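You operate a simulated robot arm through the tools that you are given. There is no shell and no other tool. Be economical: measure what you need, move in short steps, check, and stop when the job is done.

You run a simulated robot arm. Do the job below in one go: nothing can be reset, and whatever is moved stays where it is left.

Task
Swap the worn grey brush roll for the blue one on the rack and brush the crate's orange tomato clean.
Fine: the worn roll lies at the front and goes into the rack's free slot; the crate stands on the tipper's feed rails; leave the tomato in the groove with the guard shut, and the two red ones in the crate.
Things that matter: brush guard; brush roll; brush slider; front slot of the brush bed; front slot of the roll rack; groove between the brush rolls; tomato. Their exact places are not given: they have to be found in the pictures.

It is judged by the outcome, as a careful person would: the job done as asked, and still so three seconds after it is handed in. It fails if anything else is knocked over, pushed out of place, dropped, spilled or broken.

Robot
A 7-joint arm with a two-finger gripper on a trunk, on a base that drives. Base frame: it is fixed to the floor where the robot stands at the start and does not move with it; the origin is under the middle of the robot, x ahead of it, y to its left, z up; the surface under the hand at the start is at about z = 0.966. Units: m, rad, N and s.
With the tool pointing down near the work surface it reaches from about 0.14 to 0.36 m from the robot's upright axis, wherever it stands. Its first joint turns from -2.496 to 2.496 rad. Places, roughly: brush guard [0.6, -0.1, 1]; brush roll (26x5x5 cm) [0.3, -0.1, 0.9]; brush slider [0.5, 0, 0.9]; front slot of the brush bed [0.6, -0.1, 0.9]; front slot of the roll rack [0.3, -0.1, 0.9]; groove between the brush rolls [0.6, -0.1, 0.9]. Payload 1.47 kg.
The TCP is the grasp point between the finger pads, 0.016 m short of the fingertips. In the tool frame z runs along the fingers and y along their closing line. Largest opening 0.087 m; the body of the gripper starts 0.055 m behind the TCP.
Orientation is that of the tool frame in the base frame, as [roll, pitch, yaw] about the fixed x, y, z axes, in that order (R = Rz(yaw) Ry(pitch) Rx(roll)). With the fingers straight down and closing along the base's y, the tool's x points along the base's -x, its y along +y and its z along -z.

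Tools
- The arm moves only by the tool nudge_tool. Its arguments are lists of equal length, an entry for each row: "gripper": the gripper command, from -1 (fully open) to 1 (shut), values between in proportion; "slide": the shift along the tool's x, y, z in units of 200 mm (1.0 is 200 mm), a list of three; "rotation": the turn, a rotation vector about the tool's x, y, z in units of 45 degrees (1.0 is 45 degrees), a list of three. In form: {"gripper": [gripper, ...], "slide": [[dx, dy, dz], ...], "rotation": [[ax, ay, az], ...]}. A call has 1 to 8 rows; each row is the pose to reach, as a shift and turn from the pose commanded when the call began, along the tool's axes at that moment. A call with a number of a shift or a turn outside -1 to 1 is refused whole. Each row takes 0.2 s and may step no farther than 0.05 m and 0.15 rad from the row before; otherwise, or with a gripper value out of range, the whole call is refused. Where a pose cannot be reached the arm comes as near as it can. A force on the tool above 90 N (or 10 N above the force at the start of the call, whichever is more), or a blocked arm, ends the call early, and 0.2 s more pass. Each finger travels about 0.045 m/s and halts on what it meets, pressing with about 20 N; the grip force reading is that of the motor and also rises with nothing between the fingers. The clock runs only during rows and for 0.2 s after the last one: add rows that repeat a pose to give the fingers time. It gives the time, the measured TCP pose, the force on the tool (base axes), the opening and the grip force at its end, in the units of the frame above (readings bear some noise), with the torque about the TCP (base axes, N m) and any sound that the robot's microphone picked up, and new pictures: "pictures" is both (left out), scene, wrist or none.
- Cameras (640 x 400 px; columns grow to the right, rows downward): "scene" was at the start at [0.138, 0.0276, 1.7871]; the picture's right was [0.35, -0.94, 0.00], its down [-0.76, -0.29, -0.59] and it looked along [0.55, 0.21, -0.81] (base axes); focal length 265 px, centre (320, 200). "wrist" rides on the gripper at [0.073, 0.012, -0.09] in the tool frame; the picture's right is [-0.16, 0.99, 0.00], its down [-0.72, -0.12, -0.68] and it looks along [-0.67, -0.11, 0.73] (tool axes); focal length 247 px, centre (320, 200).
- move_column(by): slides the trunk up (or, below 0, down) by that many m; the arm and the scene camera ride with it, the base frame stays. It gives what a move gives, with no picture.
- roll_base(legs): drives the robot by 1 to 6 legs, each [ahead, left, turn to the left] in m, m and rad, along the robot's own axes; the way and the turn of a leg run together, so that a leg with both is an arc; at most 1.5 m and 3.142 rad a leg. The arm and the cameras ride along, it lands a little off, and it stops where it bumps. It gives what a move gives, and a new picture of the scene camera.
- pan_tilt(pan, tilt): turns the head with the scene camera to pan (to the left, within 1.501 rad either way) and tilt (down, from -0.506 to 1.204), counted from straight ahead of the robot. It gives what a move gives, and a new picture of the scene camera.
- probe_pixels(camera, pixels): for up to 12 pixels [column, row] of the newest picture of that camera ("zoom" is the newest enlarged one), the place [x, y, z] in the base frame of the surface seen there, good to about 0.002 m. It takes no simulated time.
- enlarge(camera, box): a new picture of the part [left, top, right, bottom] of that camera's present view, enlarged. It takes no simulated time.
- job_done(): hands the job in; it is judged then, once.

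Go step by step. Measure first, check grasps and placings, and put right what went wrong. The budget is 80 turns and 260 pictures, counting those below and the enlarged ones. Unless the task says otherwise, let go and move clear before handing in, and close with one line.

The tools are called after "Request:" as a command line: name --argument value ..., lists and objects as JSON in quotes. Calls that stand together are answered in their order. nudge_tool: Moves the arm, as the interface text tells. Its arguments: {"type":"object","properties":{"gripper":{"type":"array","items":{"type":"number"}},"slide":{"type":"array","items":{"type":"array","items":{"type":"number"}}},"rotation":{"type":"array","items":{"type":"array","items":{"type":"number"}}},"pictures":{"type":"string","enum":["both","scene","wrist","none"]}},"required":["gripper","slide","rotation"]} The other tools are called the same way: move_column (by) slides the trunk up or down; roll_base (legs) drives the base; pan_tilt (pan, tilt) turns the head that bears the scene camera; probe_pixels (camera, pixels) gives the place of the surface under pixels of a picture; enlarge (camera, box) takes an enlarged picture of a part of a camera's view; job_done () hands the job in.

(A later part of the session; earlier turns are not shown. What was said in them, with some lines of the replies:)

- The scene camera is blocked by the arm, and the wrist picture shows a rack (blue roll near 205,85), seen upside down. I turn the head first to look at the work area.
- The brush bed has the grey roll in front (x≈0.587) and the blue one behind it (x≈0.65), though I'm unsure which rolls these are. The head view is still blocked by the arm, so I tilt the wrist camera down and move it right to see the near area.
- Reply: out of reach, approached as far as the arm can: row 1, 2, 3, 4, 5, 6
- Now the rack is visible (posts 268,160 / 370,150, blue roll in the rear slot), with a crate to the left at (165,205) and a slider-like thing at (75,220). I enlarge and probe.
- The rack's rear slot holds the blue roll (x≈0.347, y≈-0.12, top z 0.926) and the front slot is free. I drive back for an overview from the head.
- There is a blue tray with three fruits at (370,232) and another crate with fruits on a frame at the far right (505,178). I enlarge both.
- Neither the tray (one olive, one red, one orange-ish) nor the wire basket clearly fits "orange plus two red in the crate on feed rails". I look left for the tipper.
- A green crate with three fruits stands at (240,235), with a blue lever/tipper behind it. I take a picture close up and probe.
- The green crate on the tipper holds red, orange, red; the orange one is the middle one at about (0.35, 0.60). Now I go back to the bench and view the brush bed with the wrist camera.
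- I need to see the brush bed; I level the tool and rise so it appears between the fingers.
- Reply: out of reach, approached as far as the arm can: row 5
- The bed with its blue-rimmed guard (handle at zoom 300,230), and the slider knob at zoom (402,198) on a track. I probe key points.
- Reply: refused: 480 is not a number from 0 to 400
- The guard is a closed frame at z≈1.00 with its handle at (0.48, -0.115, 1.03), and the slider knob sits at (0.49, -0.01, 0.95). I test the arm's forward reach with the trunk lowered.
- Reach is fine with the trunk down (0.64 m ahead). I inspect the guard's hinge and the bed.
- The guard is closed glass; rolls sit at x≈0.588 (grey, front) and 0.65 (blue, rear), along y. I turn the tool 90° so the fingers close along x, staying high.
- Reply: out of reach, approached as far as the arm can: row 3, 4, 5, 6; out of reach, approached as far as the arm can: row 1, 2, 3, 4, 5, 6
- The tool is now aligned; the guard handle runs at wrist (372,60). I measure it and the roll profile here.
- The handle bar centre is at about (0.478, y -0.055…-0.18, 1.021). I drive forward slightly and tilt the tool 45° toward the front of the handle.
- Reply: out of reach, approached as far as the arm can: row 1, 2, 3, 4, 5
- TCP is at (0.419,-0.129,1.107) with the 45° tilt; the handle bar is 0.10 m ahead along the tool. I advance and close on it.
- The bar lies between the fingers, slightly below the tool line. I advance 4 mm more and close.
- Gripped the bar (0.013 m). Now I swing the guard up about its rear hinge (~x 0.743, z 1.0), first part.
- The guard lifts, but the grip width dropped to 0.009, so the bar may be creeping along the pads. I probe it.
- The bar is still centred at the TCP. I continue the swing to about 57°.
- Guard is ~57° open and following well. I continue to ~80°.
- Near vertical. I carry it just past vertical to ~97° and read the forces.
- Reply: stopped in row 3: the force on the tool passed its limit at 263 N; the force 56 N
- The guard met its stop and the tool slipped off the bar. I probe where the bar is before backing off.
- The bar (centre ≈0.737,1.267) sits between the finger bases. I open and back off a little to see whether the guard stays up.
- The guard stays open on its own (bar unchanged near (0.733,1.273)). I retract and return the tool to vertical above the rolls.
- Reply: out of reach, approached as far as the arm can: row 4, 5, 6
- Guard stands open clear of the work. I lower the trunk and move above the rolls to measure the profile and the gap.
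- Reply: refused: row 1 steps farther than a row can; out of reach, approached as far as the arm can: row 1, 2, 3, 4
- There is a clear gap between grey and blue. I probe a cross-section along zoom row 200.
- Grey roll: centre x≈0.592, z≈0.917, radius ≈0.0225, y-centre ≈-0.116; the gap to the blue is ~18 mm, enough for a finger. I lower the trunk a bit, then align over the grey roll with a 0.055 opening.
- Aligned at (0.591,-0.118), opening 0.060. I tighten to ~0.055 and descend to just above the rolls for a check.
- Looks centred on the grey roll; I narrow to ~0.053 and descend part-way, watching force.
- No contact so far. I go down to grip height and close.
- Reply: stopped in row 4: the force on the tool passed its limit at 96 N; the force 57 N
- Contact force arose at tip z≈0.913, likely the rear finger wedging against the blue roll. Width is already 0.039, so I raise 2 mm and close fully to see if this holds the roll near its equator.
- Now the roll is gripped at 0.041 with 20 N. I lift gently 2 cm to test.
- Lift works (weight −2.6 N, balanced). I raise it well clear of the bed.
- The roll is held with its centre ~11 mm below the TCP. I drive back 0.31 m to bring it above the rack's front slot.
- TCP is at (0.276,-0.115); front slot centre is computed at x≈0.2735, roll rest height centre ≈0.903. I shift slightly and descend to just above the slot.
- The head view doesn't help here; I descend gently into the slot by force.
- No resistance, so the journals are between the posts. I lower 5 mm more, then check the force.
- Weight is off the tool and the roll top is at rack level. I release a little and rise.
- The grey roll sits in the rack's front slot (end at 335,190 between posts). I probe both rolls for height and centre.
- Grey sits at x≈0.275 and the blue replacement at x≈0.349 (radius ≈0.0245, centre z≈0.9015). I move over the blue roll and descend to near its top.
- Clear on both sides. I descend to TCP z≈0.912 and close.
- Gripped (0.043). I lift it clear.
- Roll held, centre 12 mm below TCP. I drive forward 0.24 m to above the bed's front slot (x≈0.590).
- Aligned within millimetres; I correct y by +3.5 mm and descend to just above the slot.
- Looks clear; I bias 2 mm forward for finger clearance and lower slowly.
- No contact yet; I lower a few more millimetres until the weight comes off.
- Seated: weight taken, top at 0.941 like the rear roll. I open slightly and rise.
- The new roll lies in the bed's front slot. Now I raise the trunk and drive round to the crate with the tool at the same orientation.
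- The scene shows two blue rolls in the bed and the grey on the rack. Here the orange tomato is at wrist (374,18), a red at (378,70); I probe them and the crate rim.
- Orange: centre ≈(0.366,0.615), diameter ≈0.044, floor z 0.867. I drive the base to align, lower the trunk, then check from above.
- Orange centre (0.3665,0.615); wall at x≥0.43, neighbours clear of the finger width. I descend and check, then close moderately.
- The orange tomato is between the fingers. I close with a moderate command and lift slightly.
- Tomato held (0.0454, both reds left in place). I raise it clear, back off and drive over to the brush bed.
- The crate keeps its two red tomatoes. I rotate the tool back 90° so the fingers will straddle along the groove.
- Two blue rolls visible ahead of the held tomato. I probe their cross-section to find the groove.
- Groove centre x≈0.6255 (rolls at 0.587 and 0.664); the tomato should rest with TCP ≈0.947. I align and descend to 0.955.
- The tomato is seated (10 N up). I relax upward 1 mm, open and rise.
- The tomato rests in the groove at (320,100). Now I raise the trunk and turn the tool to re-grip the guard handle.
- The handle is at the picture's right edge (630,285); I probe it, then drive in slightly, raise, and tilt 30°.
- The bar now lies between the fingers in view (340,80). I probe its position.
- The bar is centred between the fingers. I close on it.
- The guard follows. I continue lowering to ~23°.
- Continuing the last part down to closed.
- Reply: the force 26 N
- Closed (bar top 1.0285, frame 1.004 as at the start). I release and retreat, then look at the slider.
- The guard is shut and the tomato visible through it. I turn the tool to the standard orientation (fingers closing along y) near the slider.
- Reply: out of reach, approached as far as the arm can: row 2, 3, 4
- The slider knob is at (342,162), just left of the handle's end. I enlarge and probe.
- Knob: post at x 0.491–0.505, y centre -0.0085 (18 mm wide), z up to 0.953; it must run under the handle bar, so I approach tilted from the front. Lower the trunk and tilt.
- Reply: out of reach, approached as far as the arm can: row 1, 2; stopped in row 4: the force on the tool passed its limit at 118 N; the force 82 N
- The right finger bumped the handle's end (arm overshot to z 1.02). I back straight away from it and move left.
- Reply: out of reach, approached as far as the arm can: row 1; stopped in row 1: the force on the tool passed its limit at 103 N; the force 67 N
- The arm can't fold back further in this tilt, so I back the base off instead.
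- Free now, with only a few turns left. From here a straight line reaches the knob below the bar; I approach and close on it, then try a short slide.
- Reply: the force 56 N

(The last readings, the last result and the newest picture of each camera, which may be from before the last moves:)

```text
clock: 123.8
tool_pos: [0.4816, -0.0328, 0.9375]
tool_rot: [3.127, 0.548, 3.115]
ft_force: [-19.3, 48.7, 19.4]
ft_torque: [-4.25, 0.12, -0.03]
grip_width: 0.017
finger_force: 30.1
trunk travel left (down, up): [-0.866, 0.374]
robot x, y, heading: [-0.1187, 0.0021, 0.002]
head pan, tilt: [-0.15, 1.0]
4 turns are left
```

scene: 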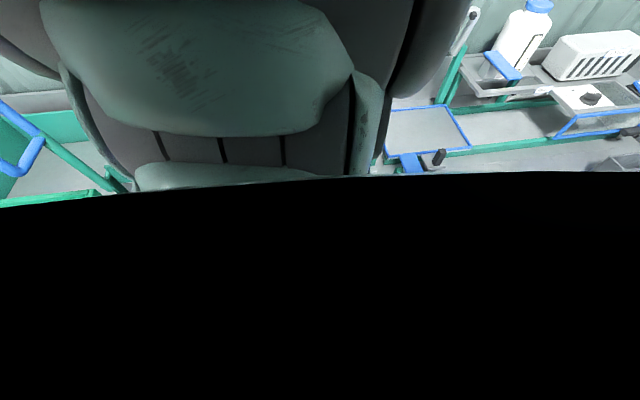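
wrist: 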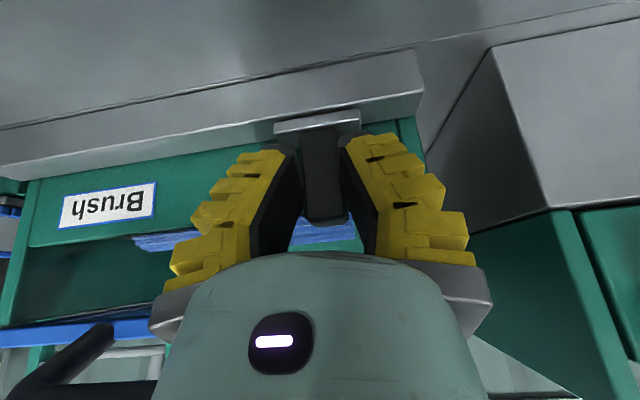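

The knob moves with the grip, but the torque shows the palm brushing the handle end above. I ease back, tilt further so the palm goes under the bar, then run the slider out and back twice.

Request:
nudge_tool --gripper '[1, 1, 1, 1, 1]' --slide '[[0, 0.05, 0], [0, 0.07, 0], [0, 0.07, 0], [0, 0.07, 0], [0, 0.07, 0]]' --rotation '[[0, 0, 0], [0, -0.12, 0], [0, -0.24, 0], [0, -0.36, 0], [0, -0.36, 0]]' --pictures "wrist"

Request:
nudge_tool --gripper '[1, 1, 1, 1, 1, 1, 1]' --slide '[[-0.003, -0.17, 0.003], [-0.006, -0.34, 0.006], [-0.009, -0.51, 0.009], [-0.012, -0.68, 0.012], [-0.015, -0.85, 0.015], [-0.0175, -0.98, 0.019], [-0.0175, -0.98, 0.019]]' --rotation '[[0, 0, 0], [0, 0, 0], [0, 0, 0], [0, 0, 0], [0, 0, 0], [0, 0, 0], [0, 0, 0]]' --pictures "wrist"

Request:
nudge_tool --gripper '[1, 1, 1, 1, 1, 1, 1]' --slide '[[0.003, 0.17, -0.003], [0.006, 0.34, -0.006], [0.009, 0.51, -0.009], [0.012, 0.68, -0.012], [0.015, 0.85, -0.015], [0.0175, 0.96, -0.019], [0.0175, 0.96, -0.019]]' --rotation '[[0, 0, 0], [0, 0, 0], [0, 0, 0], [0, 0, 0], [0, 0, 0], [0, 0, 0], [0, 0, 0]]' --pictures "wrist"

```text
clock: 125.0
tool_pos: [0.4825, -0.0391, 0.9372]
tool_rot: [-3.126, 0.829, 3.117]
ft_force: [9.8, -2.3, -9.1]
ft_torque: [0.04, 0.3, -0.03]
grip_width: 0.0099
finger_force: 29.9
trunk travel left (down, up): [-0.866, 0.374]
robot x, y, heading: [-0.121, -0.0041, -0.006]
head pan, tilt: [-0.15, 1.0]
```

wrist: 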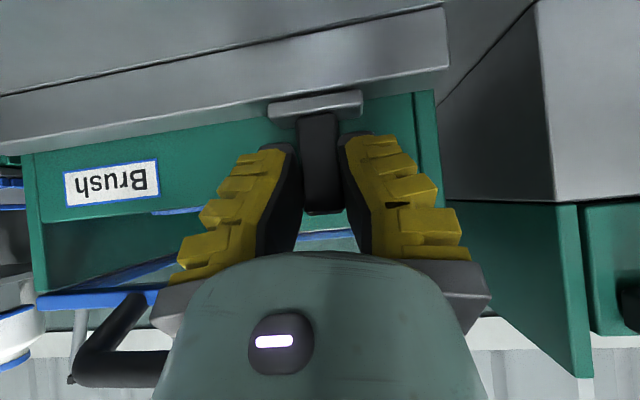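

```text
clock: 126.5
tool_pos: [0.4854, -0.2168, 0.9387]
tool_rot: [3.131, 0.832, 3.113]
ft_force: [-2.6, 45.7, 4.1]
ft_torque: [-0.2, 0.0, 0.42]
grip_width: 0.0555
finger_force: 30.4
trunk travel left (down, up): [-0.866, 0.374]
robot x, y, heading: [-0.1191, -0.0011, -0.001]
head pan, tilt: [-0.15, 1.0]
```

wrist: 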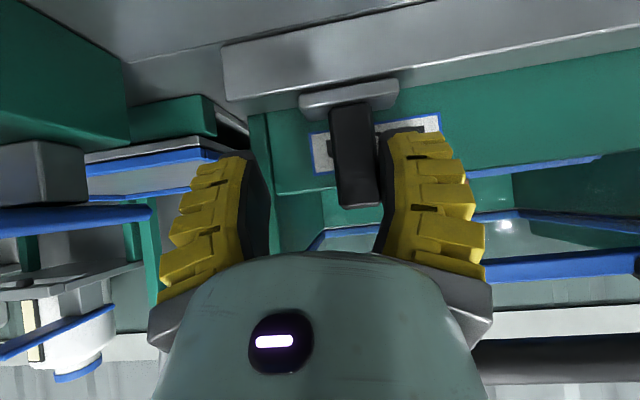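

```text
clock: 128.2
tool_pos: [0.486, -0.0379, 0.9385]
tool_rot: [-3.13, 0.831, 3.118]
ft_force: [-5.4, 1.5, 20.1]
ft_torque: [-0.05, -0.1, 0.02]
grip_width: 0.0195
finger_force: 30.2
trunk travel left (down, up): [-0.866, 0.374]
robot x, y, heading: [-0.1185, -0.0047, 0.002]
head pan, tilt: [-0.15, 1.0]
3 turns are left
```

wrist: 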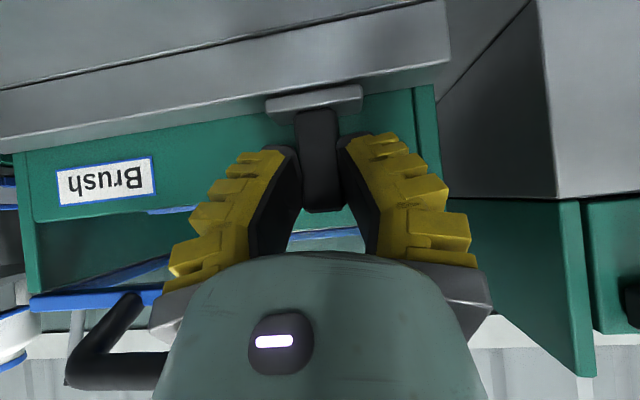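

The slider runs freely end to end (y −0.01…−0.22) and I'm back near its start. I make two more full strokes, return it to the start, release, back off and look at the tomato.

Request:
nudge_tool --gripper '[1, 1]' --slide '[[0, 0.09, 0], [0, 0.09, 0]]' --rotation '[[0, 0, 0], [0, 0, 0]]' --pictures "none"

Request:
nudge_tool --gripper '[1, 1, 1, 1, 1, 1, 1]' --slide '[[-0.003, -0.17, 0.003], [-0.006, -0.34, 0.006], [-0.009, -0.51, 0.009], [-0.012, -0.68, 0.012], [-0.015, -0.85, 0.015], [-0.0175, -0.99, 0.019], [-0.0175, -0.99, 0.019]]' --rotation '[[0, 0, 0], [0, 0, 0], [0, 0, 0], [0, 0, 0], [0, 0, 0], [0, 0, 0], [0, 0, 0]]' --pictures "none"

Request:
nudge_tool --gripper '[1, 1, 1, 1, 1, 1, 1]' --slide '[[0.003, 0.17, -0.003], [0.006, 0.34, -0.006], [0.009, 0.51, -0.009], [0.012, 0.68, -0.012], [0.015, 0.85, -0.015], [0.0175, 0.99, -0.019], [0.0175, 0.99, -0.019]]' --rotation '[[0, 0, 0], [0, 0, 0], [0, 0, 0], [0, 0, 0], [0, 0, 0], [0, 0, 0], [0, 0, 0]]' --pictures "none"

Request:
nudge_tool --gripper '[1, 1, 1, 1, 1, 1, 1]' --slide '[[-0.003, -0.17, 0.003], [-0.006, -0.34, 0.006], [-0.009, -0.51, 0.009], [-0.012, -0.68, 0.012], [-0.015, -0.85, 0.015], [-0.0175, -0.99, 0.019], [-0.0175, -0.99, 0.019]]' --rotation '[[0, 0, 0], [0, 0, 0], [0, 0, 0], [0, 0, 0], [0, 0, 0], [0, 0, 0], [0, 0, 0]]' --pictures "none"

Request:
nudge_tool --gripper '[1, 1, 1, 1, 1, 1, 1]' --slide '[[0.003, 0.17, -0.003], [0.006, 0.34, -0.006], [0.009, 0.51, -0.009], [0.012, 0.68, -0.012], [0.015, 0.85, -0.015], [0.0175, 0.99, -0.019], [0.0175, 1.0, -0.019]]' --rotation '[[0, 0, 0], [0, 0, 0], [0, 0, 0], [0, 0, 0], [0, 0, 0], [0, 0, 0], [0, 0, 0]]' --pictures "wrist"

Request:
nudge_tool --gripper '[-0.2, -0.2, -0.2, -0.2]' --slide '[[0, 0, 0], [0, 0, 0], [0, 0, 0], [0, 0, 0]]' --rotation '[[0, 0, 0], [0, 0, 0], [0, 0, 0], [0, 0, 0]]' --pictures "none"

Request:
roll_base --legs '[[-0.14, 0, 0]]'

Request:
move_column --by 0.25

Request:
nudge_tool --gripper '[-0.2, -0.2, -0.2, -0.2]' --slide '[[0, 0, 0], [0, 0, 0], [0, 0, 0], [0, 0, 0]]' --rotation '[[0, 0.18, 0], [0, 0.36, 0], [0, 0.54, 0], [0, 0.7, 0]]' --pictures "both"

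Request:
enlarge --camera "wrist" --box '[200, 60, 440, 260]'

```text
clock: 128.8
tool_pos: [0.485, -0.0213, 0.939]
tool_rot: [-3.133, 0.831, 3.116]
ft_force: [-3.2, 0.2, 18.2]
ft_torque: [0.01, -0.06, 0.03]
grip_width: 0.0173
finger_force: 29.8
trunk travel left (down, up): [-0.866, 0.374]
robot x, y, heading: [-0.117, -0.0052, -0.001]
head pan, tilt: [-0.15, 1.0]
```

```text
clock: 130.3
tool_pos: [0.4851, -0.2002, 0.9359]
tool_rot: [3.121, 0.833, 3.11]
ft_force: [-16.9, 50.9, 9.9]
ft_torque: [0.02, -0.17, 0.8]
grip_width: 0.0197
finger_force: 29.9
trunk travel left (down, up): [-0.866, 0.374]
robot x, y, heading: [-0.1163, -0.0045, -0.003]
head pan, tilt: [-0.15, 1.0]
```

```text
clock: 131.9
tool_pos: [0.4816, -0.0201, 0.938]
tool_rot: [-3.131, 0.825, 3.117]
ft_force: [-3.4, 2.3, -0.8]
ft_torque: [0.03, 0.62, 0.01]
grip_width: 0.0127
finger_force: 30.0
trunk travel left (down, up): [-0.866, 0.374]
robot x, y, heading: [-0.1163, -0.0045, -0.003]
head pan, tilt: [-0.15, 1.0]
```

```text
clock: 133.6
tool_pos: [0.4845, -0.1991, 0.9374]
tool_rot: [3.122, 0.838, 3.112]
ft_force: [-10.9, 45.7, 17.6]
ft_torque: [0.06, -0.65, 0.68]
grip_width: 0.0174
finger_force: 30.0
trunk travel left (down, up): [-0.866, 0.374]
robot x, y, heading: [-0.1228, -0.0022, -0.002]
head pan, tilt: [-0.15, 1.0]
```

```text
clock: 135.2
tool_pos: [0.4835, -0.0184, 0.9384]
tool_rot: [-3.132, 0.829, 3.119]
ft_force: [-3.6, 2.5, 10.0]
ft_torque: [-0.04, 0.32, 0.05]
grip_width: 0.0147
finger_force: 29.6
trunk travel left (down, up): [-0.866, 0.374]
robot x, y, heading: [-0.1174, -0.0052, -0.004]
head pan, tilt: [-0.15, 1.0]
```

wrist: 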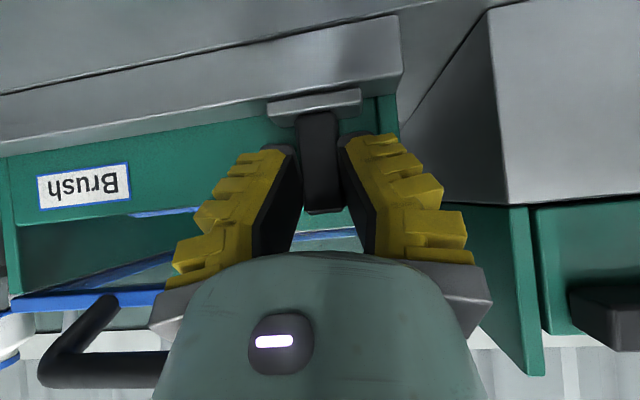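

```text
clock: 136.2
tool_pos: [0.4816, -0.0185, 0.9366]
tool_rot: [-3.129, 0.829, 3.117]
ft_force: [0.2, -0.4, 0.2]
ft_torque: [-0.02, 0.0, 0.01]
grip_width: 0.0574
finger_force: 3.6
trunk travel left (down, up): [-0.866, 0.374]
robot x, y, heading: [-0.1213, -0.0021, -0.008]
head pan, tilt: [-0.15, 1.0]
```

```text
clock: 137.5
tool_pos: [0.3406, -0.0177, 0.9388]
tool_rot: [-3.13, 0.83, 3.116]
ft_force: [0.2, -0.3, -0.9]
ft_torque: [-0.01, 0.03, 0.0]
grip_width: 0.0575
finger_force: 3.6
trunk travel left (down, up): [-0.866, 0.374]
robot x, y, heading: [-0.2587, -0.0048, -0.003]
head pan, tilt: [-0.15, 1.0]
```

scene: 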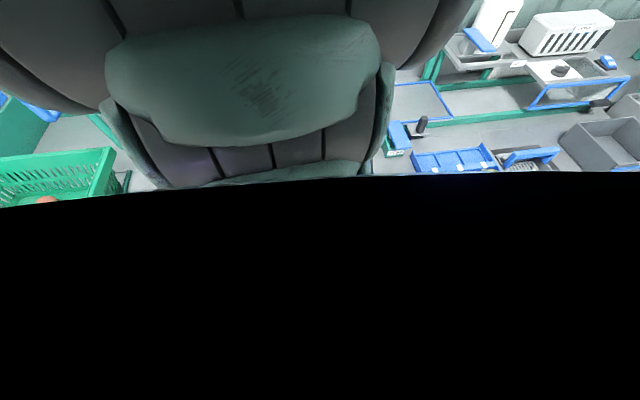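

```text
clock: 140.1
tool_pos: [0.3401, -0.0171, 1.1871]
tool_rot: [-3.132, 0.828, 3.117]
ft_force: [0.6, 0.6, 0.5]
ft_torque: [-0.02, -0.02, -0.01]
grip_width: 0.0573
finger_force: 3.4
trunk travel left (down, up): [-1.116, 0.124]
robot x, y, heading: [-0.2637, -0.0001, 0.001]
head pan, tilt: [-0.15, 1.0]
```

```text
clock: 141.1
tool_pos: [0.3412, -0.0184, 1.1886]
tool_rot: [-3.136, 0.277, 3.112]
ft_force: [-0.5, -0.6, 0.2]
ft_torque: [0.03, -0.04, 0.0]
grip_width: 0.0575
finger_force: 3.9
trunk travel left (down, up): [-1.116, 0.124]
robot x, y, heading: [-0.2665, -0.0058, -0.001]
head pan, tilt: [-0.15, 1.0]
```

scene: 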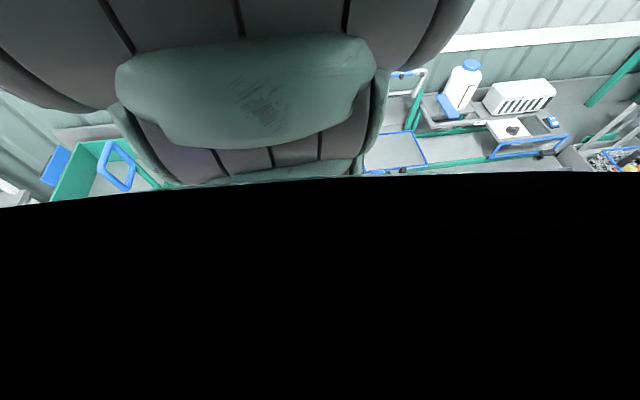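
wrist: 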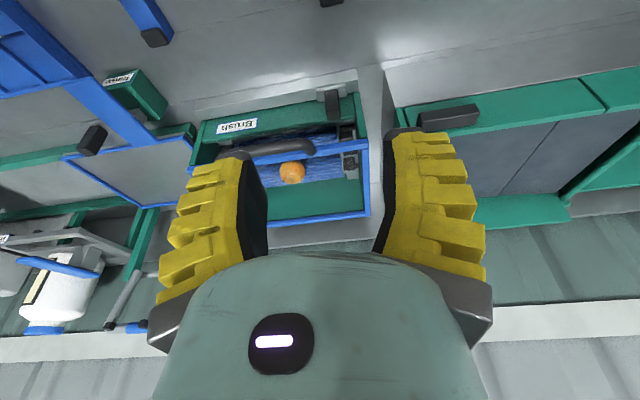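

```text
2.00 times, centred on (320, 160) of wrist
2 turns are left
```

zoom: 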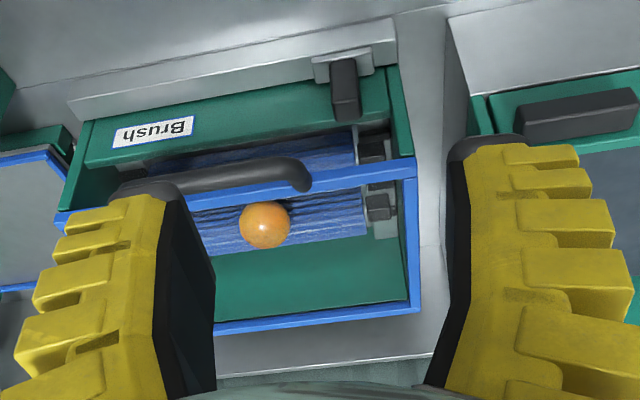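

The tomato at zoom (265,225) is now bright, clean orange and lies in the groove under the shut guard; the slider is back near its start and the tool is clear. I hand in.

Request:
job_done

```text
The job is handed in.
```

The worn grey roll is in the rack's front slot and the blue one is in the brush bed's front slot. The orange tomato is brushed clean and sits in the groove with the guard shut, and the two red tomatoes are still in the crate. On the way, a finger hit the guard's handle at about 118 N. The guard also met its opening stop at 263 N. I saw no damage from either. The bed's rear blue roll shifted by about 9 mm in its slot and was left there.
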